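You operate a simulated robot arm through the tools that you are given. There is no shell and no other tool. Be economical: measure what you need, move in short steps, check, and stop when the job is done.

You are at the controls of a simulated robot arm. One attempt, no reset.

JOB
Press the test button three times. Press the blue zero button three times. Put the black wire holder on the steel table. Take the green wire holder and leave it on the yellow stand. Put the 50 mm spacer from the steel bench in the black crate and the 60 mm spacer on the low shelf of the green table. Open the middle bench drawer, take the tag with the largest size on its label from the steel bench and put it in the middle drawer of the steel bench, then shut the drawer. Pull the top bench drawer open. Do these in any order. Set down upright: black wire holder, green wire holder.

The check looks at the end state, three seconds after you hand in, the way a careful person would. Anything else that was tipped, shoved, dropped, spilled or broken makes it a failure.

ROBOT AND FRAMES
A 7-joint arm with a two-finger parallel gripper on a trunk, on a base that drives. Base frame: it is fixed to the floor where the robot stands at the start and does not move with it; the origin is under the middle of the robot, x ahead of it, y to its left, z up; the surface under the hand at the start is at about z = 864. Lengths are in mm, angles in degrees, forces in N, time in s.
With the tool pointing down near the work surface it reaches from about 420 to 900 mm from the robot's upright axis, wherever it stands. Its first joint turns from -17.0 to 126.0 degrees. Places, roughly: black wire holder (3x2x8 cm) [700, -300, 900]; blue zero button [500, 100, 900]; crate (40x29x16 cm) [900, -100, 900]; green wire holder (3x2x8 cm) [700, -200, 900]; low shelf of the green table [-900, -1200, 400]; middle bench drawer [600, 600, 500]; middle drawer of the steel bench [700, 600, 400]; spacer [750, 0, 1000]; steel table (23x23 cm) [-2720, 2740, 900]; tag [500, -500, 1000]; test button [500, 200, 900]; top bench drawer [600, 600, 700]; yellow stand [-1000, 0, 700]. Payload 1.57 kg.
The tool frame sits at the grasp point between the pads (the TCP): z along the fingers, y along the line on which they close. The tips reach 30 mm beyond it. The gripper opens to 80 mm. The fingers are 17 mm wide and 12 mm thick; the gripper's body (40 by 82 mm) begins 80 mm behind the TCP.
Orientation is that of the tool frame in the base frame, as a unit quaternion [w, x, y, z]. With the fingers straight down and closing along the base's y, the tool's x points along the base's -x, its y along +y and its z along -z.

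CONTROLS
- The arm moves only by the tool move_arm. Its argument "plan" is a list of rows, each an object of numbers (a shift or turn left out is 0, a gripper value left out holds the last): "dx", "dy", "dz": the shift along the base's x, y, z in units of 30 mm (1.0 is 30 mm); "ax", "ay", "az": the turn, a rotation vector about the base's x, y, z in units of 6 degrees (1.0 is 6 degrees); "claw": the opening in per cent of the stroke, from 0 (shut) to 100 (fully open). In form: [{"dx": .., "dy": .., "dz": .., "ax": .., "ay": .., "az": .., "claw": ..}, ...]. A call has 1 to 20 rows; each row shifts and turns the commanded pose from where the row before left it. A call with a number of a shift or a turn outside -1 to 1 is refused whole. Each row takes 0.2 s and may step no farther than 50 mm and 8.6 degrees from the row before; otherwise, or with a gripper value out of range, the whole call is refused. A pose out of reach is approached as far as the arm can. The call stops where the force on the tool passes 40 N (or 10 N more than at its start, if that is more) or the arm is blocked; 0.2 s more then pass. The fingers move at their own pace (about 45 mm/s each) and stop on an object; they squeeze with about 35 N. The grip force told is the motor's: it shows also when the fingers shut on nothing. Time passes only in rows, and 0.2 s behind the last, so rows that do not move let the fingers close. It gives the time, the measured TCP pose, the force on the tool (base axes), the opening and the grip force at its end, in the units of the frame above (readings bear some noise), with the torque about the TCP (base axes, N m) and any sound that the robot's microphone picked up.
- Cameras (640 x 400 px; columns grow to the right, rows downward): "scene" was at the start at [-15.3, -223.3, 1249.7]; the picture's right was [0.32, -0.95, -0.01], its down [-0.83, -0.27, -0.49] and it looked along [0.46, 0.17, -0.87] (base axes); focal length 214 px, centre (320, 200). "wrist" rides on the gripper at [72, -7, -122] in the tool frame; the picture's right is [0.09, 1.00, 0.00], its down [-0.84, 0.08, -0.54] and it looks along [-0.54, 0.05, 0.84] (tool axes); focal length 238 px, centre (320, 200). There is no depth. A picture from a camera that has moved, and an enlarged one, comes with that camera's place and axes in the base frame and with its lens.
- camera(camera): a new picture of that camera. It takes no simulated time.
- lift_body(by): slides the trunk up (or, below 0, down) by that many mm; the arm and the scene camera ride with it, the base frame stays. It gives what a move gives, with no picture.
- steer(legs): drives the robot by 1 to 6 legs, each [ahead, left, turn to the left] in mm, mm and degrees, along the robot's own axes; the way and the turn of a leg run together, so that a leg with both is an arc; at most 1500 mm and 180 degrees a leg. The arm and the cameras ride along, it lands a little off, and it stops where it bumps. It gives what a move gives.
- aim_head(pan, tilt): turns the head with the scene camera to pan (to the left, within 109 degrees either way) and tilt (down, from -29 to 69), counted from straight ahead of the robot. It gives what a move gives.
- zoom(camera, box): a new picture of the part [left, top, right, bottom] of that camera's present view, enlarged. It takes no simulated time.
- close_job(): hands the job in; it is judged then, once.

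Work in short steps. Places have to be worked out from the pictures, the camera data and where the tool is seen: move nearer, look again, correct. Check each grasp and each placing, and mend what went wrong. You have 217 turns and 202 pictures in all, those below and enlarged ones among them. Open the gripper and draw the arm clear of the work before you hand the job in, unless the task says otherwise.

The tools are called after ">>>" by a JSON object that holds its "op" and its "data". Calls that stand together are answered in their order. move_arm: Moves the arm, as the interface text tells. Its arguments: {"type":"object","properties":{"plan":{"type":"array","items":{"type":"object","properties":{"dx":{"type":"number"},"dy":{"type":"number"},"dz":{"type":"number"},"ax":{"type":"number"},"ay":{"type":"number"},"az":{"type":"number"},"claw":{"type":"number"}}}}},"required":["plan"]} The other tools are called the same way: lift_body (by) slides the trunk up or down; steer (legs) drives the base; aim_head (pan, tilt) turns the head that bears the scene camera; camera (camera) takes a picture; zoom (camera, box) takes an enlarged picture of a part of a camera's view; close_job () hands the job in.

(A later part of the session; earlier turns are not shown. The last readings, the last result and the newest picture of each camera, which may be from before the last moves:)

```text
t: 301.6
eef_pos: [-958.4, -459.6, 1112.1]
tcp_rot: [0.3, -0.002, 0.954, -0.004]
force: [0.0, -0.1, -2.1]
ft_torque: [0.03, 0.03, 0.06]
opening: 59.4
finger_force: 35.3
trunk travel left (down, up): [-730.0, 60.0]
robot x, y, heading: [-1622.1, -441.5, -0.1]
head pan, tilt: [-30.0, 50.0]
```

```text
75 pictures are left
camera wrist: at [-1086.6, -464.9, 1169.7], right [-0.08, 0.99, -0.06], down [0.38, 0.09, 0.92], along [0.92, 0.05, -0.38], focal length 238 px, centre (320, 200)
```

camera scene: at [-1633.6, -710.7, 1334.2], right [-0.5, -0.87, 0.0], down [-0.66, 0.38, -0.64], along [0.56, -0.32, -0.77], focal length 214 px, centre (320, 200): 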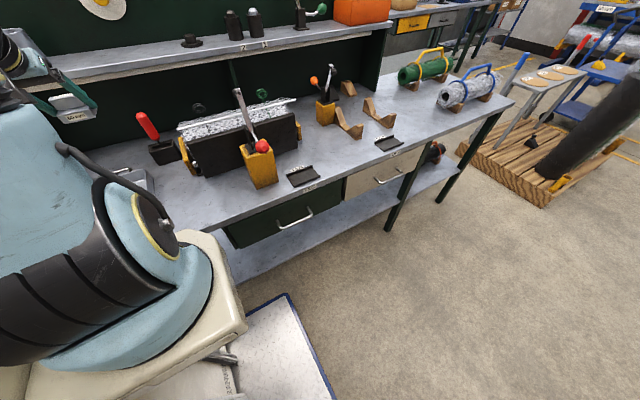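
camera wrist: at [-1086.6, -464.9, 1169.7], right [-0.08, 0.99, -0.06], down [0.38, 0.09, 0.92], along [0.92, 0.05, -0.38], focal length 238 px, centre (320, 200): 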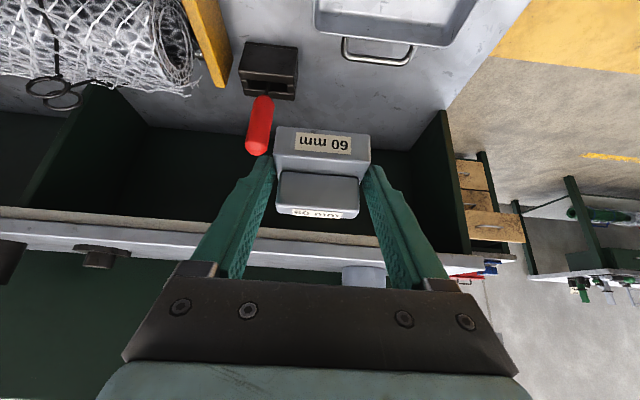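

The shelf lies below the top; I retract the tool, back the base ~150 mm so it clears the table edge, then lower the trunk.

>>> {"op": "move_arm", "data": {"plan": [{"dx": -1}, {"dx": -1}, {"dx": -1}, {"dx": -0.8}, {}]}}

>>> {"op": "steer", "data": {"legs": [[-165, 0, 0]]}}

>>> {"op": "camera", "data": {"camera": "wrist"}}

```text
t: 302.8
eef_pos: [-1073.0, -459.3, 1109.1]
tcp_rot: [0.299, -0.003, 0.954, -0.004]
force: [0.9, -0.2, -2.7]
ft_torque: [0.02, 0.02, 0.02]
opening: 59.7
finger_force: 34.9
trunk travel left (down, up): [-730.0, 60.0]
robot x, y, heading: [-1621.5, -439.6, 0.2]
head pan, tilt: [-30.0, 50.0]
```

```text
t: 304.3
eef_pos: [-1239.4, -458.2, 1111.2]
tcp_rot: [0.3, -0.002, 0.954, -0.004]
force: [0.7, 0.6, -2.3]
ft_torque: [0.0, 0.05, -0.03]
opening: 59.4
finger_force: 35.2
trunk travel left (down, up): [-730.0, 60.0]
robot x, y, heading: [-1794.2, -440.5, 0.2]
head pan, tilt: [-30.0, 50.0]
```

```text
74 pictures are left
camera wrist: at [-1367.9, -464.7, 1169.5], right [-0.08, 0.99, -0.06], down [0.38, 0.09, 0.92], along [0.92, 0.05, -0.38], focal length 238 px, centre (320, 200)
```

wrist: 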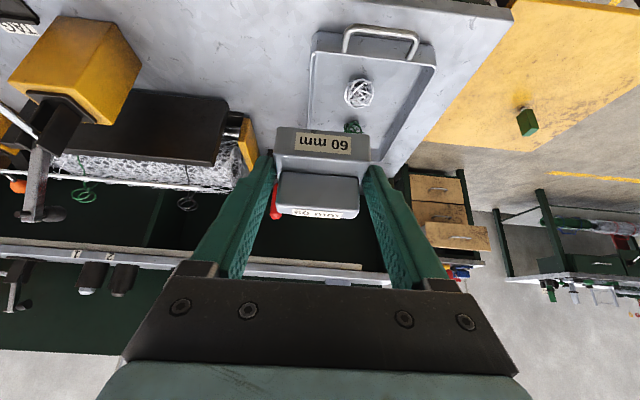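

Spacer front is ~15 mm off the table edge (x≈-1180); retract 25 mm more, then lower the trunk in two steps.

>>> {"op": "move_arm", "data": {"plan": [{"dx": -0.5}, {"dx": -0.4}, {}]}}

>>> {"op": "lift_body", "data": {"by": -230}}

>>> {"op": "camera", "data": {"camera": "wrist"}}

```text
t: 305.1
eef_pos: [-1266.1, -457.6, 1109.8]
tcp_rot: [0.298, -0.001, 0.954, -0.006]
force: [-0.3, 0.2, -2.7]
ft_torque: [0.02, 0.04, 0.02]
opening: 59.5
finger_force: 35.3
trunk travel left (down, up): [-730.0, 60.0]
robot x, y, heading: [-1789.6, -440.8, 0.2]
head pan, tilt: [-30.0, 50.0]
```

```text
t: 307.5
eef_pos: [-1265.8, -457.5, 880.4]
tcp_rot: [0.299, -0.002, 0.954, -0.005]
force: [-0.5, -0.3, -2.7]
ft_torque: [0.01, 0.04, 0.05]
opening: 59.3
finger_force: 35.3
trunk travel left (down, up): [-500.0, 290.0]
robot x, y, heading: [-1790.5, -440.8, 0.4]
head pan, tilt: [-30.0, 50.0]
```

```text
73 pictures are left
camera wrist: at [-1394.8, -463.6, 939.3], right [-0.08, 0.99, -0.06], down [0.38, 0.09, 0.92], along [0.92, 0.05, -0.38], focal length 238 px, centre (320, 200)
```

wrist: 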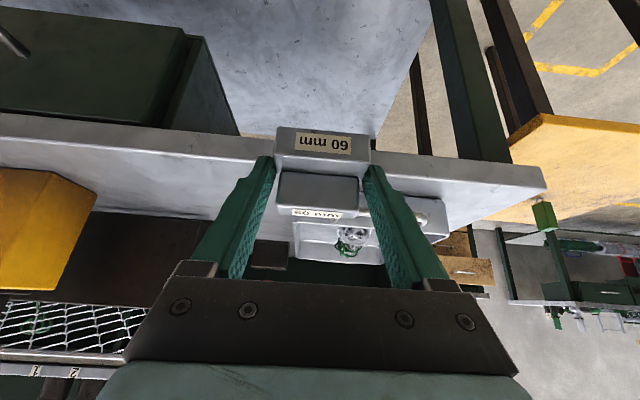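

The shelf is visible below, empty here. Continue lowering.

>>> {"op": "lift_body", "data": {"by": -250}}

>>> {"op": "camera", "data": {"camera": "wrist"}}

```text
t: 310.1
eef_pos: [-1265.4, -457.9, 629.8]
tcp_rot: [0.299, -0.002, 0.954, -0.004]
force: [0.9, -0.8, -2.4]
ft_torque: [0.03, 0.09, 0.02]
opening: 59.3
finger_force: 35.4
trunk travel left (down, up): [-250.0, 540.0]
robot x, y, heading: [-1790.2, -437.2, 0.1]
head pan, tilt: [-30.0, 50.0]
```

```text
72 pictures are left
camera wrist: at [-1394.8, -463.6, 689.3], right [-0.08, 0.99, -0.06], down [0.38, 0.09, 0.92], along [0.92, 0.05, -0.38], focal length 238 px, centre (320, 200)
```

wrist: 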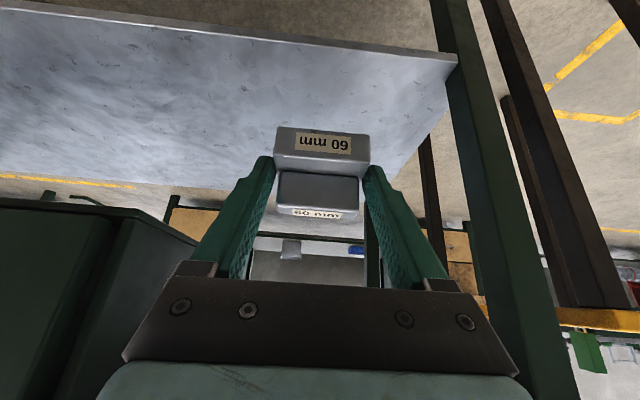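

Shelf front edge is visible; shelf height ~350–400. Lower 110 more, move in under the top, then find the surface.

>>> {"op": "lift_body", "data": {"by": -110}}

>>> {"op": "move_arm", "data": {"plan": [{"dx": 1}, {"dx": 1}, {"dx": 1}, {"dx": 1}, {"dx": 1}, {"dx": 0.6}, {}]}}

>>> {"op": "camera", "data": {"camera": "wrist"}}

```text
t: 311.5
eef_pos: [-1266.3, -457.6, 519.6]
tcp_rot: [0.298, -0.003, 0.955, -0.005]
force: [0.1, -0.3, -2.8]
ft_torque: [0.02, 0.02, 0.02]
opening: 59.3
finger_force: 34.8
trunk travel left (down, up): [-140.0, 650.0]
robot x, y, heading: [-1788.4, -442.7, 0.1]
head pan, tilt: [-30.0, 50.0]
```

```text
t: 313.1
eef_pos: [-1097.4, -455.2, 519.4]
tcp_rot: [0.299, -0.002, 0.954, -0.005]
force: [-0.3, -0.3, -2.0]
ft_torque: [0.01, 0.02, 0.0]
opening: 59.2
finger_force: 35.1
trunk travel left (down, up): [-140.0, 650.0]
robot x, y, heading: [-1790.9, -439.4, 0.2]
head pan, tilt: [-30.0, 50.0]
```

```text
71 pictures are left
camera wrist: at [-1226.2, -462.2, 578.4], right [-0.08, 0.99, -0.06], down [0.38, 0.09, 0.92], along [0.92, 0.05, -0.38], focal length 238 px, centre (320, 200)
```

wrist: 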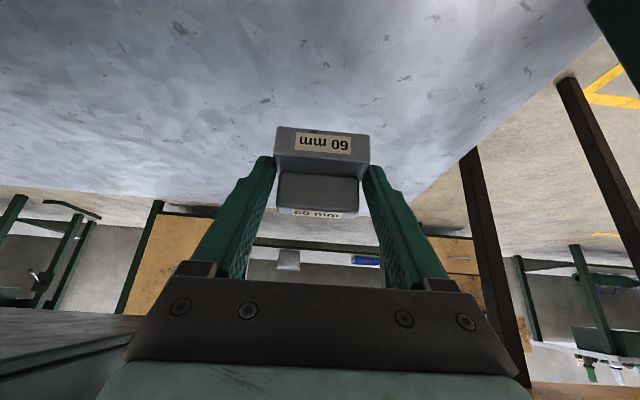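

Over the shelf. Lower until contact.

>>> {"op": "move_arm", "data": {"plan": [{"dz": -0.7}, {"dz": -0.7}, {"dz": -0.5}, {"dz": -0.3}, {"dz": -0.3}, {"dz": -0.3}, {"dz": -0.3}, {"dz": -0.3}, {"dz": -0.3}, {"dz": -0.3}, {"dz": -0.3}]}}

>>> {"op": "camera", "data": {"camera": "wrist"}}

```text
t: 315.5
eef_pos: [-1097.1, -457.5, 395.7]
tcp_rot: [0.302, -0.002, 0.953, -0.005]
force: [2.5, -2.4, 23.4]
ft_torque: [0.19, -0.48, 0.07]
opening: 59.8
finger_force: 34.7
trunk travel left (down, up): [-140.0, 650.0]
robot x, y, heading: [-1786.7, -439.6, 0.4]
head pan, tilt: [-30.0, 50.0]
```

```text
70 pictures are left
camera wrist: at [-1226.4, -463.4, 453.7], right [-0.08, 1.0, -0.06], down [0.37, 0.09, 0.92], along [0.93, 0.05, -0.38], focal length 238 px, centre (320, 200)
```

wrist: 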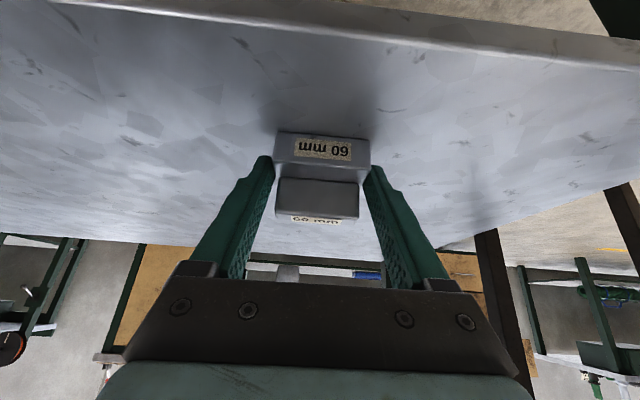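

On the shelf (23 N). Open and retreat back along the tool axis, then out.

>>> {"op": "move_arm", "data": {"plan": [{"dz": 0.05, "claw": 100}, {}, {}, {"dx": -0.5, "dz": 0.72}, {"dx": -0.5, "dz": 0.72}, {"dx": -0.6, "dz": 0.72}, {"dx": -1}, {"dx": -1}, {"dx": -1}, {"dx": -0.5}, {}]}}

>>> {"op": "camera", "data": {"camera": "wrist"}}

```text
t: 317.9
eef_pos: [-1242.8, -453.0, 460.5]
tcp_rot: [0.298, -0.001, 0.954, -0.005]
force: [-0.7, -0.5, 1.1]
ft_torque: [0.01, -0.01, 0.01]
opening: 79.9
finger_force: 0.0
out of reach, approached as far as the arm can: row 10
trunk travel left (down, up): [-140.0, 650.0]
robot x, y, heading: [-1787.9, -438.8, 0.3]
head pan, tilt: [-30.0, 50.0]
```

```text
69 pictures are left
camera wrist: at [-1371.1, -458.6, 520.0], right [-0.08, 0.99, -0.06], down [0.38, 0.09, 0.92], along [0.92, 0.05, -0.38], focal length 238 px, centre (320, 200)
```

wrist: 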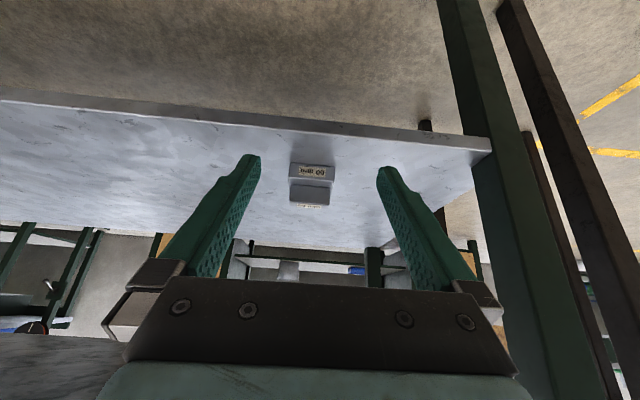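

The 60 mm spacer sits flat on the low shelf. Raise the trunk and head back for the black holder.

>>> {"op": "lift_body", "data": {"by": 620}}

>>> {"op": "steer", "data": {"legs": [[60, 0, -0.3], [0, 1240, 0]]}}

>>> {"op": "steer", "data": {"legs": [[700, 0, 0], [740, 0, 0]]}}

```text
refused: 620 is not a number from -400 to 400
```

```text
t: 320.5
eef_pos: [-1183.4, -306.7, 460.1]
tcp_rot: [0.3, 0.013, 0.954, -0.016]
force: [-9.2, -21.9, 12.7]
ft_torque: [0.37, -0.14, 0.11]
opening: 61.0
finger_force: 0.0
trunk travel left (down, up): [-140.0, 650.0]
robot x, y, heading: [-1729.0, -276.7, -0.1]
head pan, tilt: [-30.0, 50.0]
stopped in leg 2: the force on the tool passed its limit at 51 N (the readings are from after the stop); the commanded pose is now the measured one
```

```text
t: 321.3
eef_pos: [-1175.5, -310.6, 456.7]
tcp_rot: [0.295, 0.016, 0.955, -0.018]
force: [-0.4, -14.2, -6.2]
ft_torque: [-0.13, 0.05, -0.11]
opening: 67.4
finger_force: 0.1
trunk travel left (down, up): [-140.0, 650.0]
robot x, y, heading: [-1719.2, -277.3, -0.1]
head pan, tilt: [-30.0, 50.0]
stopped in leg 1: the force on the tool passed its limit at 45 N (the readings are from after the stop); the commanded pose is now the measured one
```

The lift was refused (limit 400) and the open finger touched the table's end leg. I stop and back away: right a little, then back, and inspect.

>>> {"op": "steer", "data": {"legs": [[0, -50, 0]]}}

>>> {"op": "camera", "data": {"camera": "wrist"}}

```text
t: 322.2
eef_pos: [-1175.9, -356.6, 458.1]
tcp_rot: [0.296, 0.013, 0.955, -0.016]
force: [-0.3, 0.0, -0.3]
ft_torque: [0.02, -0.04, 0.01]
opening: 80.1
finger_force: 0.0
trunk travel left (down, up): [-140.0, 650.0]
robot x, y, heading: [-1718.5, -331.1, -0.2]
head pan, tilt: [-30.0, 50.0]
```

```text
68 pictures are left
camera wrist: at [-1303.3, -357.7, 517.8], right [-0.04, 1.0, -0.08], down [0.39, 0.09, 0.92], along [0.92, 0.01, -0.39], focal length 238 px, centre (320, 200)
```

wrist: 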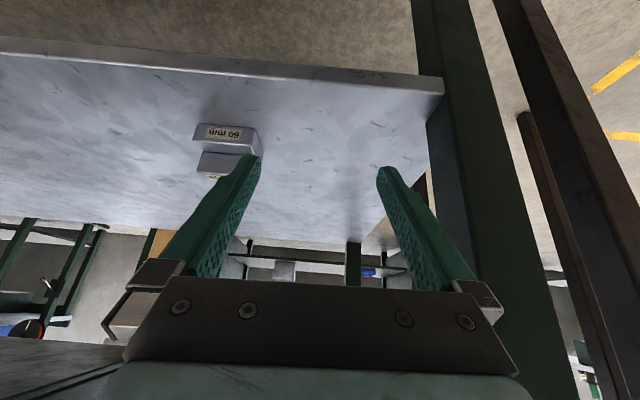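

Spacer and table appear unchanged. Back 75 mm and raise the trunk in two lifts.

>>> {"op": "steer", "data": {"legs": [[-75, 0, 0]]}}

>>> {"op": "lift_body", "data": {"by": 400}}

>>> {"op": "lift_body", "data": {"by": 220}}

>>> {"op": "camera", "data": {"camera": "wrist"}}

```text
t: 323.3
eef_pos: [-1251.1, -356.5, 457.5]
tcp_rot: [0.295, 0.013, 0.955, -0.017]
force: [-0.2, -0.5, -0.7]
ft_torque: [0.0, 0.01, 0.02]
opening: 80.0
finger_force: 0.1
trunk travel left (down, up): [-140.0, 650.0]
robot x, y, heading: [-1793.7, -328.9, -0.2]
head pan, tilt: [-30.0, 50.0]
```

```text
t: 327.1
eef_pos: [-1251.4, -356.4, 857.5]
tcp_rot: [0.296, 0.012, 0.955, -0.016]
force: [-0.1, 0.3, 0.7]
ft_torque: [0.01, -0.02, 0.0]
opening: 80.0
finger_force: 0.0
trunk travel left (down, up): [-540.0, 250.0]
robot x, y, heading: [-1798.5, -327.8, -0.3]
head pan, tilt: [-30.0, 50.0]
```

```text
t: 329.4
eef_pos: [-1251.2, -357.1, 1077.2]
tcp_rot: [0.295, 0.012, 0.955, -0.017]
force: [0.1, 0.1, -0.6]
ft_torque: [0.0, 0.0, 0.01]
opening: 80.1
finger_force: 0.0
trunk travel left (down, up): [-760.0, 30.0]
robot x, y, heading: [-1795.6, -331.4, -0.2]
head pan, tilt: [-30.0, 50.0]
```

```text
67 pictures are left
camera wrist: at [-1379.9, -357.3, 1137.8], right [-0.04, 1.0, -0.08], down [0.39, 0.09, 0.92], along [0.92, 0.01, -0.39], focal length 238 px, centre (320, 200)
```

wrist: 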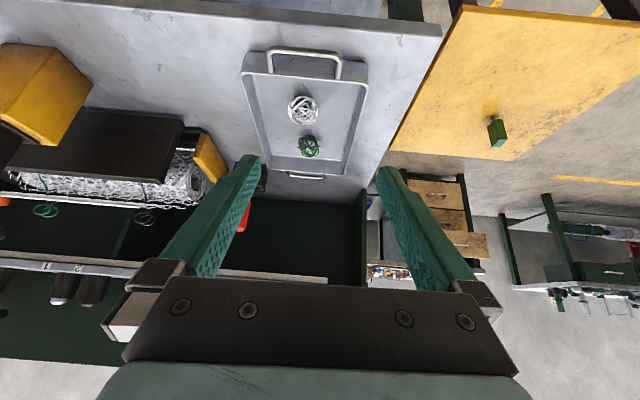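

All in order. Now strafe left to y≈800.

>>> {"op": "steer", "data": {"legs": [[0, 1130, 0.2]]}}

>>> {"op": "aim_head", "data": {"pan": 109, "tilt": 10}}

>>> {"op": "camera", "data": {"camera": "scene"}}

```text
t: 332.4
eef_pos: [-1245.7, 53.1, 1077.8]
tcp_rot: [0.296, -0.036, 0.955, -0.001]
force: [-0.2, 0.0, -0.4]
ft_torque: [0.04, -0.01, 0.02]
opening: 80.0
finger_force: 0.0
trunk travel left (down, up): [-760.0, 30.0]
robot x, y, heading: [-1791.7, 24.6, 5.5]
head pan, tilt: [-30.0, 50.0]
stopped in leg 1: the robot was blocked; the commanded pose is now the measured one
```

```text
t: 334.6
eef_pos: [-1244.8, 53.1, 1077.4]
tcp_rot: [0.296, -0.037, 0.954, -0.001]
force: [-0.2, -0.5, 0.0]
ft_torque: [0.02, -0.03, -0.02]
opening: 80.2
finger_force: 0.2
trunk travel left (down, up): [-760.0, 30.0]
robot x, y, heading: [-1791.6, 22.5, 5.4]
head pan, tilt: [108.9, 10.0]
```

```text
66 pictures are left
camera scene: at [-1885.5, -128.3, 1426.0], right [0.91, 0.41, 0.0], down [0.07, -0.16, -0.98], along [-0.41, 0.9, -0.17], focal length 214 px, centre (320, 200)
```

scene: 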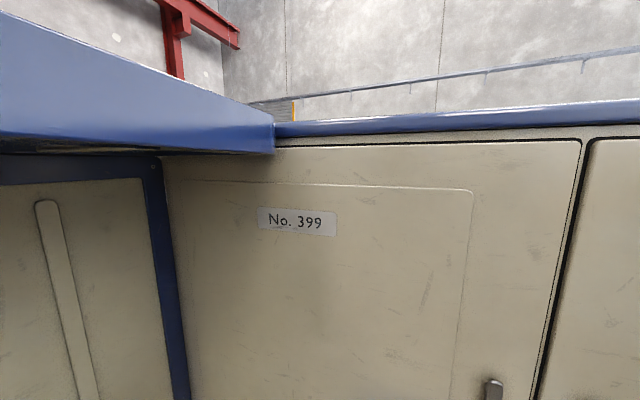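

Blocked: the rear-left corner met the thing on the mat. Move forward first (away from it), straighten, then look back at it.

>>> {"op": "steer", "data": {"legs": [[150, -20, 0]]}}

>>> {"op": "steer", "data": {"legs": [[0, 0, -5.4]]}}

>>> {"op": "aim_head", "data": {"pan": -109, "tilt": 40}}

>>> {"op": "camera", "data": {"camera": "scene"}}

```text
t: 335.9
eef_pos: [-1093.7, 44.2, 1077.3]
tcp_rot: [0.297, -0.035, 0.954, -0.001]
force: [-0.2, 0.5, 0.3]
ft_torque: [0.01, 0.02, 0.01]
opening: 80.2
finger_force: 0.1
trunk travel left (down, up): [-760.0, 30.0]
robot x, y, heading: [-1634.1, 18.2, 5.2]
head pan, tilt: [108.9, 10.0]
```

```text
t: 336.9
eef_pos: [-1092.9, -5.5, 1077.4]
tcp_rot: [0.296, 0.01, 0.955, -0.016]
force: [-0.3, -0.2, 0.2]
ft_torque: [0.04, -0.01, 0.01]
opening: 80.1
finger_force: 0.1
trunk travel left (down, up): [-760.0, 30.0]
robot x, y, heading: [-1635.4, 18.0, 0.1]
head pan, tilt: [108.9, 10.0]
```

```text
t: 340.0
eef_pos: [-1092.5, -7.4, 1077.1]
tcp_rot: [0.296, 0.011, 0.955, -0.016]
force: [0.6, 0.7, -1.0]
ft_torque: [0.0, -0.01, 0.0]
opening: 79.9
finger_force: 0.1
trunk travel left (down, up): [-760.0, 30.0]
robot x, y, heading: [-1637.6, 20.3, -0.2]
head pan, tilt: [-108.9, 40.0]
```

```text
65 pictures are left
camera scene: at [-1745.1, -292.4, 1378.3], right [-0.95, 0.32, 0.0], down [0.21, 0.61, -0.77], along [-0.25, -0.72, -0.64], focal length 214 px, centre (320, 200)
```

scene: 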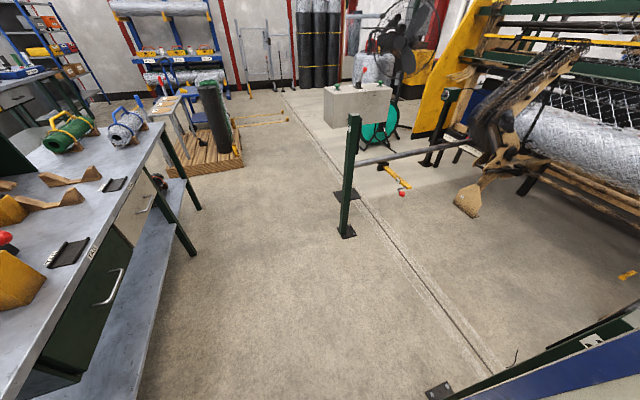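

>>> {"op": "steer", "data": {"legs": [[0, 790, 0]]}}

>>> {"op": "camera", "data": {"camera": "scene"}}

```text
t: 344.1
eef_pos: [-1091.0, 754.2, 1077.3]
tcp_rot: [0.296, 0.013, 0.955, -0.016]
force: [0.0, 0.6, 0.3]
ft_torque: [0.02, -0.03, 0.04]
opening: 79.9
finger_force: 0.0
trunk travel left (down, up): [-760.0, 30.0]
robot x, y, heading: [-1637.0, 781.6, -0.4]
head pan, tilt: [-108.9, 40.0]
```

```text
64 pictures are left
camera scene: at [-1743.6, 470.5, 1378.3], right [-0.94, 0.33, 0.0], down [0.21, 0.61, -0.77], along [-0.25, -0.72, -0.64], focal length 214 px, centre (320, 200)
```

scene: 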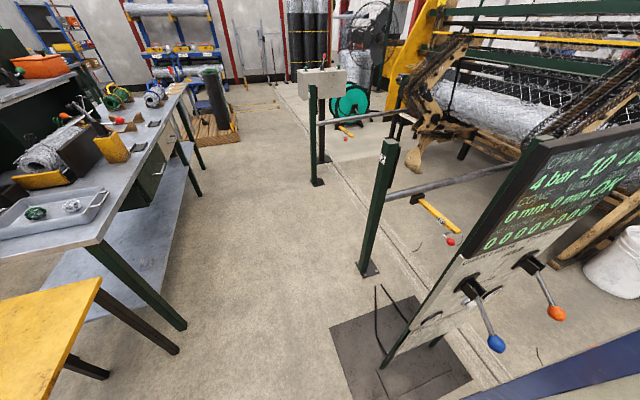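

The console on the mat still stands. Drive forward to x≈-290, then along the aisle.

>>> {"op": "steer", "data": {"legs": [[1345, 0, 0.4]]}}

>>> {"op": "steer", "data": {"legs": [[0, -690, 0]]}}

```text
t: 351.0
eef_pos: [288.0, 723.4, 1077.1]
tcp_rot: [0.296, 0.023, 0.955, -0.019]
force: [-0.5, -0.1, 0.5]
ft_torque: [0.01, -0.03, 0.01]
opening: 80.2
finger_force: 0.1
trunk travel left (down, up): [-760.0, 30.0]
robot x, y, heading: [-259.2, 759.2, -1.7]
head pan, tilt: [-108.9, 40.0]
```

```text
t: 354.8
eef_pos: [276.9, 36.3, 1078.5]
tcp_rot: [0.295, 0.019, 0.955, -0.018]
force: [-0.4, 2.5, 0.4]
ft_torque: [-0.12, -0.01, -0.11]
opening: 79.9
finger_force: 0.1
trunk travel left (down, up): [-760.0, 30.0]
robot x, y, heading: [-269.3, 73.4, -1.0]
head pan, tilt: [-108.9, 40.0]
```

>>> {"op": "steer", "data": {"legs": [[95, 0, 1.0], [0, -370, 0]]}}

>>> {"op": "move_arm", "data": {"plan": [{"ay": 0.9, "dz": 0.8}, {"ay": 0.9, "dz": 0.8}, {"ay": 0.9, "dx": 0.5}, {"ay": 0.9, "dx": 0.5}, {"ay": 0.9, "dx": 0.5}, {"ay": 0.9, "dx": 0.5}, {"ay": 0.3}, {}]}}

```text
t: 357.9
eef_pos: [368.4, -330.5, 1077.9]
tcp_rot: [0.296, 0.011, 0.955, -0.015]
force: [-0.7, -0.1, -0.4]
ft_torque: [-0.03, -0.01, 0.01]
opening: 79.9
finger_force: 0.1
trunk travel left (down, up): [-760.0, 30.0]
robot x, y, heading: [-175.4, -304.7, 0.1]
head pan, tilt: [-108.9, 40.0]
```

```text
t: 359.8
eef_pos: [427.9, -331.6, 1125.1]
tcp_rot: [0.0, 0.006, 1.0, -0.018]
force: [-0.2, -0.4, 0.9]
ft_torque: [0.0, -0.01, 0.02]
opening: 79.9
finger_force: 0.0
trunk travel left (down, up): [-760.0, 30.0]
robot x, y, heading: [-176.6, -305.2, -0.2]
head pan, tilt: [-108.9, 40.0]
```

>>> {"op": "steer", "data": {"legs": [[115, 0, 0]]}}

>>> {"op": "move_arm", "data": {"plan": [{"ax": 0.34, "az": 1, "dx": 0.4, "claw": 75}, {"az": 1, "dx": 0.4}, {"az": 1, "dx": 0.4}, {"az": 1, "dx": 0.4}, {"az": 1, "dx": 0.4}, {"az": 1, "dx": 0.4}, {"az": 1, "dx": 0.4}, {"az": 1, "dx": 0.4}, {"az": 1, "dx": 0.4}, {"az": 1, "dx": 0.4}, {"az": 1, "dx": 0.4}, {"az": 1, "dx": 0.4}, {"az": 1, "dx": 0.4}, {"az": 1, "dx": 0.4}, {"az": 1, "dx": 0.2}, {}]}}

>>> {"op": "camera", "data": {"camera": "wrist"}}

```text
t: 361.0
eef_pos: [544.9, -332.2, 1125.2]
tcp_rot: [0.001, 0.007, 1.0, -0.018]
force: [-0.8, 0.4, 0.0]
ft_torque: [-0.01, -0.03, 0.0]
opening: 79.8
finger_force: 0.1
trunk travel left (down, up): [-760.0, 30.0]
robot x, y, heading: [-62.3, -305.0, -0.1]
head pan, tilt: [-108.9, 40.0]
```

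```text
t: 364.4
eef_pos: [718.4, -331.3, 1125.8]
tcp_rot: [0.001, -0.703, 0.712, 0.001]
force: [0.5, 0.4, -0.5]
ft_torque: [-0.01, -0.02, 0.0]
opening: 60.0
finger_force: 0.1
trunk travel left (down, up): [-760.0, 30.0]
robot x, y, heading: [-60.5, -305.3, -0.1]
head pan, tilt: [-108.9, 40.0]
```

```text
63 pictures are left
camera wrist: at [725.3, -404.1, 1247.8], right [-1.0, -0.08, 0.0], down [-0.07, 0.84, 0.55], along [-0.04, 0.54, -0.84], focal length 238 px, centre (320, 200)
```

wrist: 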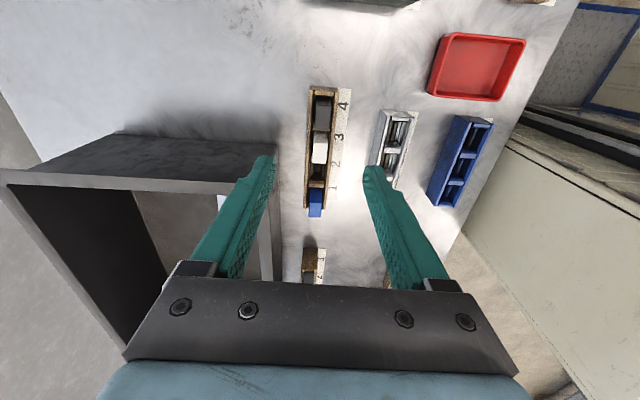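

Black ≈ (719,-330). Descend to z≈1010 and look.

>>> {"op": "move_arm", "data": {"plan": [{"dz": -1}, {"dz": -1}, {"dz": -1}, {"dz": -0.8}, {}]}}

>>> {"op": "camera", "data": {"camera": "wrist"}}

```text
t: 365.6
eef_pos: [716.9, -333.2, 1011.7]
tcp_rot: [0.001, -0.702, 0.712, 0.002]
force: [0.0, 0.3, -0.5]
ft_torque: [0.0, 0.03, 0.01]
opening: 60.1
finger_force: 0.0
trunk travel left (down, up): [-760.0, 30.0]
robot x, y, heading: [-57.8, -305.9, -0.3]
head pan, tilt: [-108.9, 40.0]
```

```text
62 pictures are left
camera wrist: at [723.3, -405.3, 1132.8], right [-1.0, -0.08, 0.0], down [-0.07, 0.84, 0.55], along [-0.04, 0.54, -0.84], focal length 238 px, centre (320, 200)
```

wrist: 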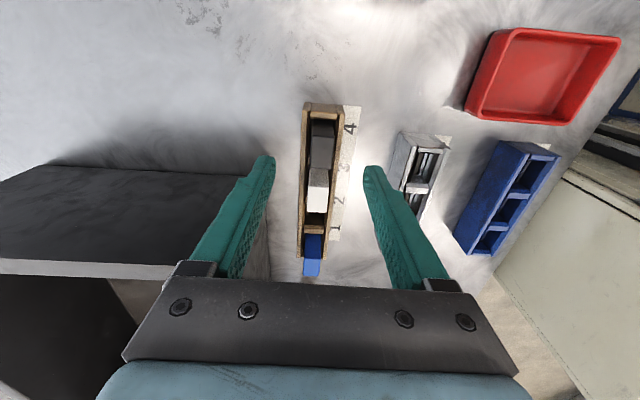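

>>> {"op": "move_arm", "data": {"plan": [{"dy": 0.24, "dz": -0.8}, {"dz": -0.8}, {"dz": -0.6}, {}]}}

>>> {"op": "zoom", "data": {"camera": "wrist", "box": [220, 100, 420, 225]}}

```text
t: 366.6
eef_pos: [720.0, -323.5, 942.8]
tcp_rot: [0.0, -0.701, 0.713, 0.0]
force: [0.6, -0.5, 0.2]
ft_torque: [0.03, 0.0, -0.01]
opening: 60.1
finger_force: 0.1
trunk travel left (down, up): [-760.0, 30.0]
robot x, y, heading: [-60.6, -304.7, -0.1]
head pan, tilt: [-108.9, 40.0]
```

```text
3.20 times, centred on (320, 162) of wrist
camera zoom: at [725.1, -395.9, 1065.1], right [-1.0, -0.08, 0.0], down [-0.07, 0.84, 0.55], along [-0.04, 0.54, -0.84], focal length 763 px, centre (320, 320)
```

zoom: 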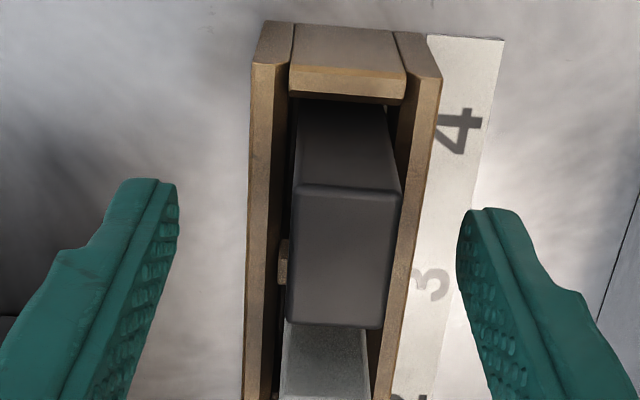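

Shift y +8, x -4 and close.

>>> {"op": "move_arm", "data": {"plan": [{"dx": -0.13, "dy": 0.27}, {"claw": 0}, {}, {}, {}, {}, {}]}}

>>> {"op": "zoom", "data": {"camera": "wrist", "box": [220, 100, 420, 225]}}

```text
t: 368.2
eef_pos: [716.0, -315.5, 945.2]
tcp_rot: [0.002, -0.702, 0.712, 0.001]
force: [1.0, -0.9, 0.1]
ft_torque: [0.0, -0.01, -0.04]
opening: 18.8
finger_force: 32.7
trunk travel left (down, up): [-760.0, 30.0]
robot x, y, heading: [-57.1, -306.2, -0.2]
head pan, tilt: [-108.9, 40.0]
```

```text
3.20 times, centred on (320, 162) of wrist
camera zoom: at [720.8, -388.1, 1065.4], right [-1.0, -0.08, 0.0], down [-0.07, 0.84, 0.55], along [-0.04, 0.54, -0.84], focal length 763 px, centre (320, 320)
```

zoom: 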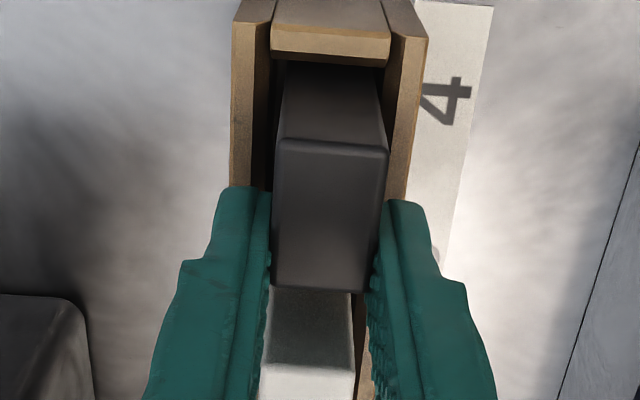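

Gripped (18.8 mm). Lift straight up and retract.

>>> {"op": "move_arm", "data": {"plan": [{"dz": 0.3}, {"dz": 0.5}, {"dz": 0.7}, {"dz": 0.9}, {"dz": 1}, {"dz": 1}, {"dz": 1}, {"dz": 1}, {}]}}

>>> {"op": "camera", "data": {"camera": "wrist"}}

```text
t: 370.2
eef_pos: [713.5, -318.9, 1138.4]
tcp_rot: [0.001, -0.702, 0.712, 0.002]
force: [0.5, -0.1, -0.3]
ft_torque: [0.0, 0.05, -0.03]
opening: 19.0
finger_force: 33.4
trunk travel left (down, up): [-760.0, 30.0]
robot x, y, heading: [-59.6, -307.0, -0.3]
head pan, tilt: [-108.9, 40.0]
```

```text
59 pictures are left
camera wrist: at [720.1, -391.9, 1259.5], right [-1.0, -0.08, 0.0], down [-0.07, 0.84, 0.55], along [-0.04, 0.54, -0.84], focal length 238 px, centre (320, 200)
```

wrist: 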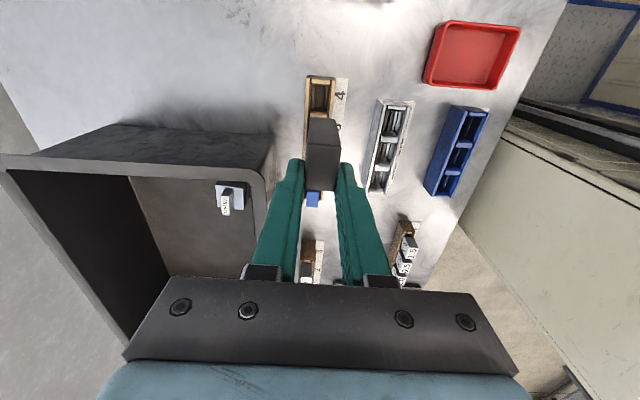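

Held. Retract and drive out.

>>> {"op": "move_arm", "data": {"plan": [{"dz": 0.8, "dx": -0.9}, {"dx": -1}, {"dx": -1}, {"dx": -1}, {"dx": -1}, {"dx": -1}, {"dx": -0.8}, {}]}}

>>> {"op": "steer", "data": {"legs": [[-112, 0, 0.2], [0, 380, 0]]}}

>>> {"op": "steer", "data": {"legs": [[-120, 0, 0], [0, 740, 0]]}}

```text
t: 372.0
eef_pos: [515.1, -318.4, 1161.1]
tcp_rot: [0.002, -0.702, 0.712, 0.001]
force: [0.1, 0.5, -1.6]
ft_torque: [-0.01, -0.01, -0.02]
opening: 19.3
finger_force: 33.0
trunk travel left (down, up): [-760.0, 30.0]
robot x, y, heading: [-60.1, -306.0, -0.0]
head pan, tilt: [-108.9, 40.0]
```

```text
t: 375.2
eef_pos: [403.3, 72.9, 1162.5]
tcp_rot: [0.001, -0.702, 0.712, 0.001]
force: [0.2, -0.3, -0.7]
ft_torque: [-0.01, 0.02, 0.01]
opening: 19.1
finger_force: 33.4
trunk travel left (down, up): [-760.0, 30.0]
robot x, y, heading: [-166.7, 83.3, -0.3]
head pan, tilt: [-108.9, 40.0]
```

```text
t: 380.1
eef_pos: [278.7, 839.6, 1161.4]
tcp_rot: [-0.001, 0.71, -0.704, -0.001]
force: [-0.9, -0.1, -0.6]
ft_torque: [0.03, 0.0, 0.02]
opening: 18.8
finger_force: 32.9
trunk travel left (down, up): [-760.0, 30.0]
robot x, y, heading: [-296.7, 844.3, 1.2]
head pan, tilt: [-108.9, 40.0]
```

Back off and turn left in stages to look for the steel table.

>>> {"op": "steer", "data": {"legs": [[-280, 0, 0], [0, 0, 60]]}}

>>> {"op": "aim_head", "data": {"pan": 0, "tilt": 20}}

>>> {"op": "camera", "data": {"camera": "scene"}}

```text
t: 384.7
eef_pos: [-292.6, 1330.8, 1161.9]
tcp_rot: [-0.001, 0.967, -0.255, -0.002]
force: [-0.2, 0.5, -1.2]
ft_torque: [-0.01, 0.03, 0.04]
opening: 19.0
finger_force: 33.1
trunk travel left (down, up): [-760.0, 30.0]
robot x, y, heading: [-583.1, 831.0, 60.8]
head pan, tilt: [-108.9, 40.0]
```

```text
t: 386.6
eef_pos: [-291.3, 1330.9, 1160.1]
tcp_rot: [0.0, 0.967, -0.256, -0.002]
force: [0.3, -0.6, -0.7]
ft_torque: [0.0, 0.01, -0.03]
opening: 18.8
finger_force: 33.5
trunk travel left (down, up): [-760.0, 30.0]
robot x, y, heading: [-578.3, 836.8, 61.0]
head pan, tilt: [0.0, 20.0]
```

```text
58 pictures are left
camera scene: at [-371.2, 732.3, 1409.7], right [0.87, -0.49, 0.0], down [-0.17, -0.3, -0.94], along [0.46, 0.82, -0.34], focal length 214 px, centre (320, 200)
```

scene: 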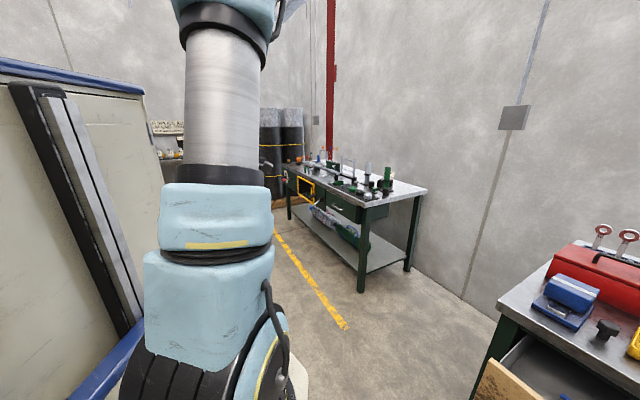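

Good. Turn 60° more left and look on.

>>> {"op": "steer", "data": {"legs": [[0, 0, 62]]}}

>>> {"op": "aim_head", "data": {"pan": -20, "tilt": 20}}

>>> {"op": "camera", "data": {"camera": "scene"}}

```text
t: 389.7
eef_pos: [-887.4, 1319.1, 1161.0]
tcp_rot: [0.0, 0.96, 0.281, -0.001]
force: [0.6, 0.5, -0.5]
ft_torque: [0.01, -0.02, 0.01]
opening: 18.8
finger_force: 33.0
trunk travel left (down, up): [-760.0, 30.0]
robot x, y, heading: [-581.2, 834.6, 123.2]
head pan, tilt: [0.0, 20.0]
```

```text
t: 390.6
eef_pos: [-887.1, 1319.0, 1160.6]
tcp_rot: [0.0, 0.959, 0.282, -0.001]
force: [0.7, 0.3, -0.7]
ft_torque: [0.01, 0.02, 0.02]
opening: 18.9
finger_force: 33.6
trunk travel left (down, up): [-760.0, 30.0]
robot x, y, heading: [-581.5, 835.0, 123.4]
head pan, tilt: [-20.0, 20.0]
```

```text
57 pictures are left
camera scene: at [-364.5, 982.7, 1409.7], right [0.97, 0.23, 0.0], down [0.08, -0.33, -0.94], along [-0.22, 0.91, -0.34], focal length 214 px, centre (320, 200)
```

scene: 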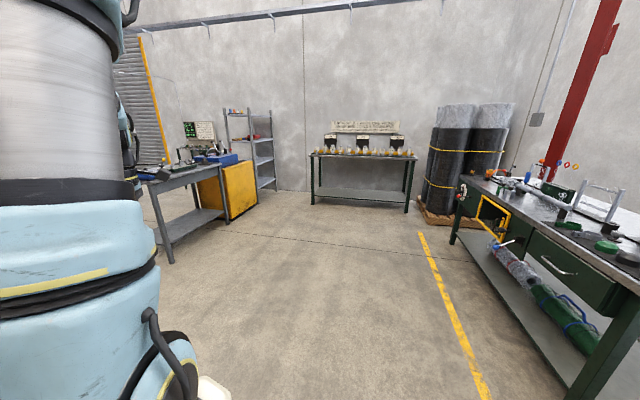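

>>> {"op": "steer", "data": {"legs": [[0, 0, 40]]}}

>>> {"op": "aim_head", "data": {"pan": -25, "tilt": 15}}

>>> {"op": "camera", "data": {"camera": "scene"}}

```text
t: 392.9
eef_pos: [-1128.7, 999.1, 1161.8]
tcp_rot: [0.001, 0.801, 0.598, -0.001]
force: [0.0, -0.5, -0.4]
ft_torque: [-0.01, 0.01, 0.0]
opening: 18.8
finger_force: 33.1
trunk travel left (down, up): [-760.0, 30.0]
robot x, y, heading: [-578.8, 835.1, 164.1]
head pan, tilt: [-20.0, 20.0]
```

```text
t: 393.5
eef_pos: [-1129.3, 1000.6, 1161.3]
tcp_rot: [0.001, 0.801, 0.598, -0.002]
force: [-0.4, -0.3, -0.6]
ft_torque: [-0.01, -0.03, -0.01]
opening: 18.9
finger_force: 33.5
trunk travel left (down, up): [-760.0, 30.0]
robot x, y, heading: [-575.4, 831.9, 164.1]
head pan, tilt: [-25.0, 15.0]
```

```text
56 pictures are left
camera scene: at [-509.5, 1092.6, 1417.9], right [0.65, 0.76, 0.0], down [0.2, -0.17, -0.97], along [-0.73, 0.63, -0.26], focal length 214 px, centre (320, 200)
```

scene: 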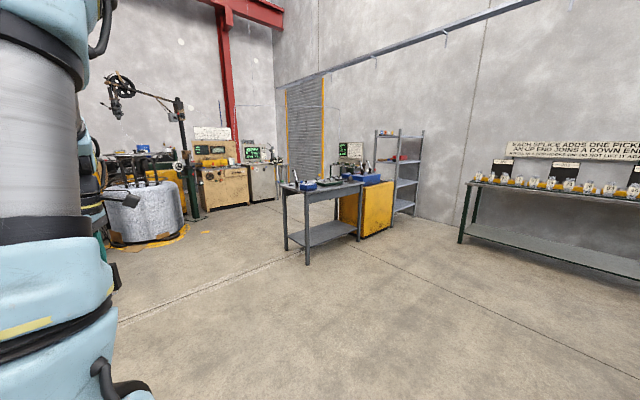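

The steel table is ahead at ~(306,183) in this view. Zoom in.

>>> {"op": "zoom", "data": {"camera": "scene", "box": [260, 130, 420, 230]}}

```text
4.00 times, centred on (340, 180) of scene
camera zoom: at [-509.5, 1092.6, 1417.9], right [0.65, 0.76, 0.0], down [0.2, -0.17, -0.97], along [-0.73, 0.63, -0.26], focal length 858 px, centre (240, 280)
```

zoom: 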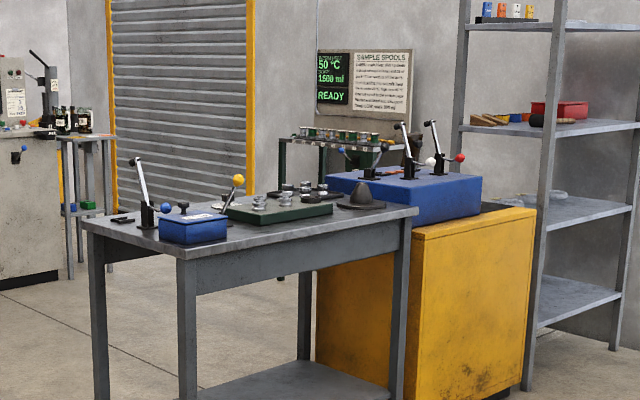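

The table spans about x -2950..-2360, y 2470..3520, z≈870. I'll approach facing +y: turn to heading 90, go ahead, then sideways left.

>>> {"op": "steer", "data": {"legs": [[0, 0, -73], [650, 0, 0]]}}

>>> {"op": "steer", "data": {"legs": [[0, 1200, 0]]}}

>>> {"op": "aim_head", "data": {"pan": 0, "tilt": 25}}

>>> {"op": "camera", "data": {"camera": "scene"}}

```text
t: 400.3
eef_pos: [-616.9, 2070.8, 1161.4]
tcp_rot: [0.0, 1.0, 0.016, -0.003]
force: [-0.5, -0.6, -0.5]
ft_torque: [0.01, -0.01, -0.01]
opening: 18.8
finger_force: 33.3
trunk travel left (down, up): [-760.0, 30.0]
robot x, y, heading: [-603.7, 1497.5, 92.2]
head pan, tilt: [-25.0, 15.0]
```

```text
t: 406.5
eef_pos: [-1845.7, 2011.0, 1161.2]
tcp_rot: [0.001, 1.0, 0.022, -0.002]
force: [1.4, -0.2, -0.8]
ft_torque: [-0.01, -0.02, 0.0]
opening: 19.0
finger_force: 32.9
trunk travel left (down, up): [-760.0, 30.0]
robot x, y, heading: [-1823.5, 1438.6, 93.0]
head pan, tilt: [-25.0, 15.0]
```

```text
t: 407.4
eef_pos: [-1846.4, 2012.1, 1161.6]
tcp_rot: [0.001, 1.0, 0.023, -0.001]
force: [0.1, 0.2, -1.2]
ft_torque: [-0.01, -0.01, 0.01]
opening: 19.0
finger_force: 33.1
trunk travel left (down, up): [-760.0, 30.0]
robot x, y, heading: [-1822.7, 1432.2, 93.1]
head pan, tilt: [0.0, 25.0]
```

```text
54 pictures are left
camera scene: at [-1594.0, 1460.8, 1401.7], right [1.0, 0.06, 0.0], down [0.02, -0.42, -0.91], along [-0.05, 0.91, -0.42], focal length 214 px, centre (320, 200)
```

scene: 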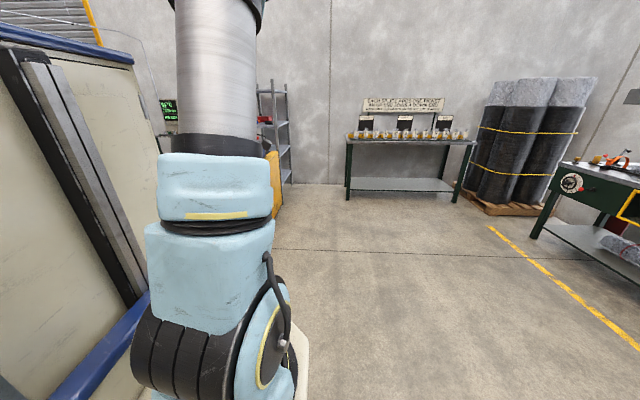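

>>> {"op": "steer", "data": {"legs": [[0, 500, -3]]}}

>>> {"op": "camera", "data": {"camera": "wrist"}}

```text
t: 410.4
eef_pos: [-2309.3, 2001.6, 1161.8]
tcp_rot: [0.0, 1.0, -0.016, -0.001]
force: [0.4, 0.2, -0.9]
ft_torque: [0.01, 0.0, 0.0]
opening: 19.1
finger_force: 32.9
trunk travel left (down, up): [-760.0, 30.0]
robot x, y, heading: [-2333.8, 1424.8, 89.0]
head pan, tilt: [0.0, 25.0]
```

```text
53 pictures are left
camera wrist: at [-2237.2, 2006.5, 1283.2], right [0.06, -1.0, 0.0], down [-0.84, -0.05, 0.55], along [-0.54, -0.03, -0.84], focal length 238 px, centre (320, 200)
```

wrist: 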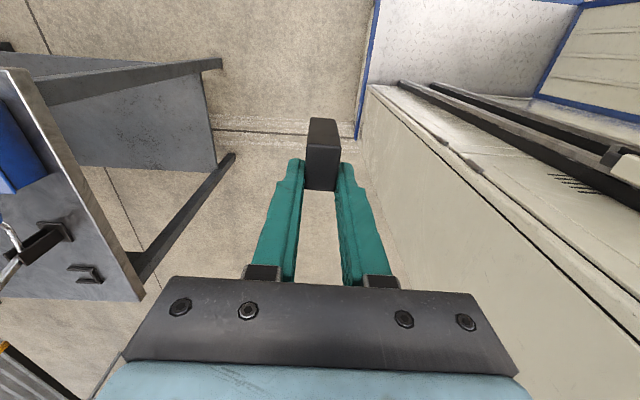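

Table corners: (-2293,2454) and (-2850,2476). There are a blue box, a lever and a small plate near the front edge; I raise the tool and approach x≈-2715 with y≈2040.

>>> {"op": "move_arm", "data": {"plan": [{"dz": 1}, {"dz": 1}, {"dz": 0.8}, {}]}}

>>> {"op": "steer", "data": {"legs": [[0, 400, 1], [450, 0, 0]]}}

>>> {"op": "camera", "data": {"camera": "wrist"}}

```text
t: 411.4
eef_pos: [-2311.6, 1999.7, 1245.3]
tcp_rot: [0.0, 1.0, -0.015, -0.001]
force: [-0.7, 0.7, 0.2]
ft_torque: [-0.02, 0.01, -0.02]
opening: 19.1
finger_force: 33.4
trunk travel left (down, up): [-760.0, 30.0]
robot x, y, heading: [-2331.9, 1425.3, 88.9]
head pan, tilt: [0.0, 25.0]
```

```text
t: 416.1
eef_pos: [-2711.2, 2452.2, 1245.9]
tcp_rot: [0.0, 1.0, -0.006, -0.001]
force: [0.1, -0.2, -1.1]
ft_torque: [-0.02, 0.01, 0.0]
opening: 19.0
finger_force: 33.5
trunk travel left (down, up): [-760.0, 30.0]
robot x, y, heading: [-2722.0, 1880.6, 89.9]
head pan, tilt: [0.0, 25.0]
```

```text
52 pictures are left
camera wrist: at [-2638.3, 2457.2, 1367.2], right [0.08, -1.0, 0.0], down [-0.84, -0.07, 0.55], along [-0.54, -0.04, -0.84], focal length 238 px, centre (320, 200)
```

wrist: 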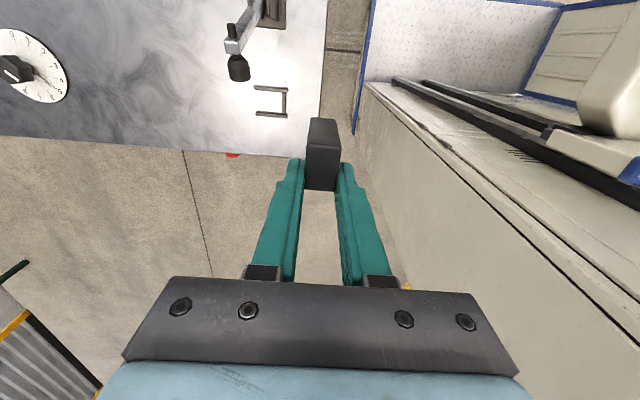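

Free area between the lever (y<2600) and the dial (y>2880): target (-2725,2740). Base ahead 135, then extend the arm.

>>> {"op": "steer", "data": {"legs": [[132, 0, 0]]}}

>>> {"op": "move_arm", "data": {"plan": [{"dy": 1, "dx": -0.1}, {"dy": 1, "dx": -0.1}, {"dy": 1, "dx": -0.1}, {"dy": 1, "dx": -0.1}, {"dy": 1}, {"dy": 0.2}, {}]}}

>>> {"op": "camera", "data": {"camera": "wrist"}}

```text
t: 417.4
eef_pos: [-2708.7, 2584.7, 1244.6]
tcp_rot: [0.0, 1.0, -0.007, -0.001]
force: [0.6, -0.3, -0.8]
ft_torque: [-0.01, -0.01, 0.04]
opening: 19.3
finger_force: 33.0
trunk travel left (down, up): [-760.0, 30.0]
robot x, y, heading: [-2717.6, 2009.7, 89.6]
head pan, tilt: [0.0, 25.0]
```

```text
t: 419.0
eef_pos: [-2722.6, 2742.3, 1246.1]
tcp_rot: [0.001, 1.0, -0.006, -0.001]
force: [-0.2, -0.1, -0.9]
ft_torque: [-0.01, -0.01, -0.05]
opening: 19.2
finger_force: 32.8
trunk travel left (down, up): [-760.0, 30.0]
robot x, y, heading: [-2720.0, 2013.8, 90.0]
head pan, tilt: [0.0, 25.0]
```

```text
51 pictures are left
camera wrist: at [-2649.7, 2747.7, 1367.6], right [0.08, -1.0, 0.0], down [-0.84, -0.07, 0.55], along [-0.54, -0.04, -0.84], focal length 238 px, centre (320, 200)
```

wrist: 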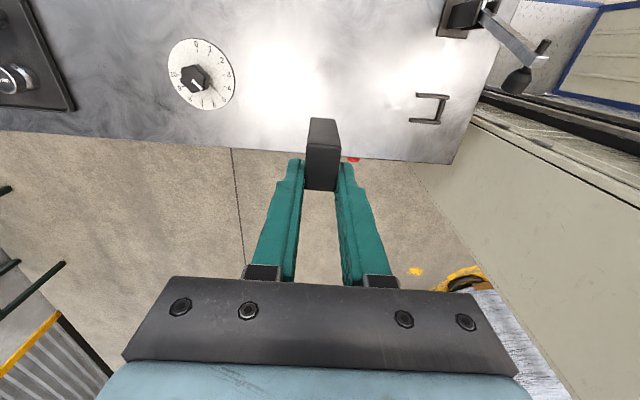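

Over the free spot. Descend to z≈1000.

>>> {"op": "move_arm", "data": {"plan": [{"dz": -1}, {"dz": -1}, {"dz": -1}, {"dz": -1}, {"dz": -1}, {"dz": -1}, {"dz": -1}, {"dz": -1}, {}]}}

>>> {"op": "camera", "data": {"camera": "wrist"}}

```text
t: 421.0
eef_pos: [-2719.7, 2740.4, 1007.5]
tcp_rot: [0.0, 1.0, -0.006, -0.002]
force: [0.4, 0.0, -0.7]
ft_torque: [0.01, 0.0, -0.01]
opening: 19.1
finger_force: 33.0
trunk travel left (down, up): [-760.0, 30.0]
robot x, y, heading: [-2718.6, 2009.5, 90.1]
head pan, tilt: [0.0, 25.0]
```

```text
50 pictures are left
camera wrist: at [-2646.5, 2746.8, 1129.1], right [0.08, -1.0, 0.0], down [-0.84, -0.07, 0.55], along [-0.54, -0.04, -0.84], focal length 238 px, centre (320, 200)
```

wrist: 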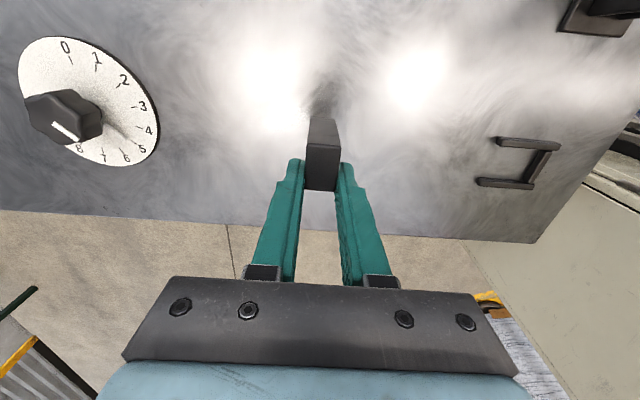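

Clear below. Lower on to contact in small steps.

>>> {"op": "move_arm", "data": {"plan": [{"dz": -0.7}, {"dz": -0.5}, {"dz": -0.3}, {"dz": -0.2}, {"dz": -0.15}, {"dz": -0.15}, {"dz": -0.15}, {"dz": -0.15}, {"dz": -0.15}, {"dz": -0.15}, {"dz": -0.15}, {"dz": -0.15}]}}

```text
t: 421.8
eef_pos: [-2721.6, 2743.3, 969.5]
tcp_rot: [-0.004, 1.0, -0.006, -0.002]
force: [1.6, -4.2, 13.4]
ft_torque: [-0.26, -0.14, -0.01]
opening: 19.0
finger_force: 33.2
trunk travel left (down, up): [-760.0, 30.0]
robot x, y, heading: [-2720.9, 2009.1, 89.7]
head pan, tilt: [0.0, 25.0]
stopped in row 3: the force on the tool passed its limit at 49 N (the readings are from after the stop); the commanded pose is now the measured one
```

Contact already (table ≈ z 897). Check the holder in the grip.

>>> {"op": "zoom", "data": {"camera": "wrist", "box": [220, 80, 420, 205]}}

```text
3.20 times, centred on (320, 142) of wrist
camera zoom: at [-2650.4, 2748.1, 1092.3], right [0.08, -1.0, -0.01], down [-0.83, -0.07, 0.55], along [-0.54, -0.04, -0.84], focal length 763 px, centre (320, 384)
```

zoom: 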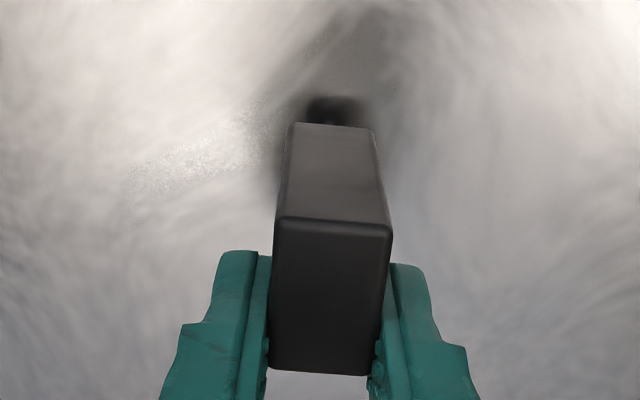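

Upright and touching. Ease slightly, open, and rise straight up.

>>> {"op": "move_arm", "data": {"plan": [{"dz": 0.03}, {"claw": 30}, {"claw": 55}, {}, {}, {"dz": 0.3}, {"dz": 0.8}, {"dz": 1}, {"dz": 1}, {"dz": 1}, {"dz": 1}, {}]}}

>>> {"op": "camera", "data": {"camera": "wrist"}}

```text
t: 424.4
eef_pos: [-2723.4, 2743.0, 1123.4]
tcp_rot: [-0.004, 1.0, -0.007, -0.003]
force: [0.2, 0.6, 0.0]
ft_torque: [0.03, -0.02, 0.0]
opening: 44.1
finger_force: 0.0
trunk travel left (down, up): [-760.0, 30.0]
robot x, y, heading: [-2720.4, 2013.5, 89.9]
head pan, tilt: [0.0, 25.0]
```

```text
48 pictures are left
camera wrist: at [-2649.7, 2748.4, 1245.3], right [0.08, -1.0, -0.01], down [-0.83, -0.07, 0.55], along [-0.54, -0.04, -0.84], focal length 238 px, centre (320, 200)
```

wrist: 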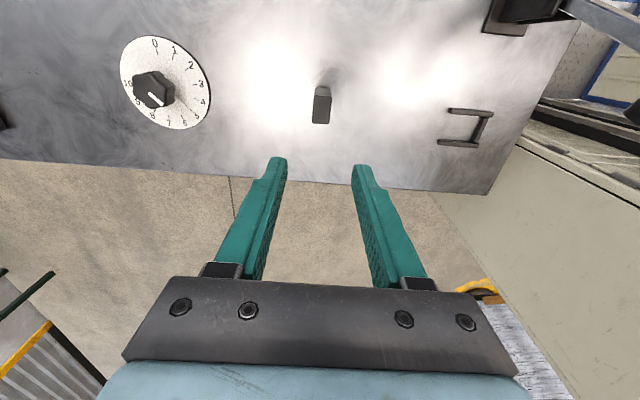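

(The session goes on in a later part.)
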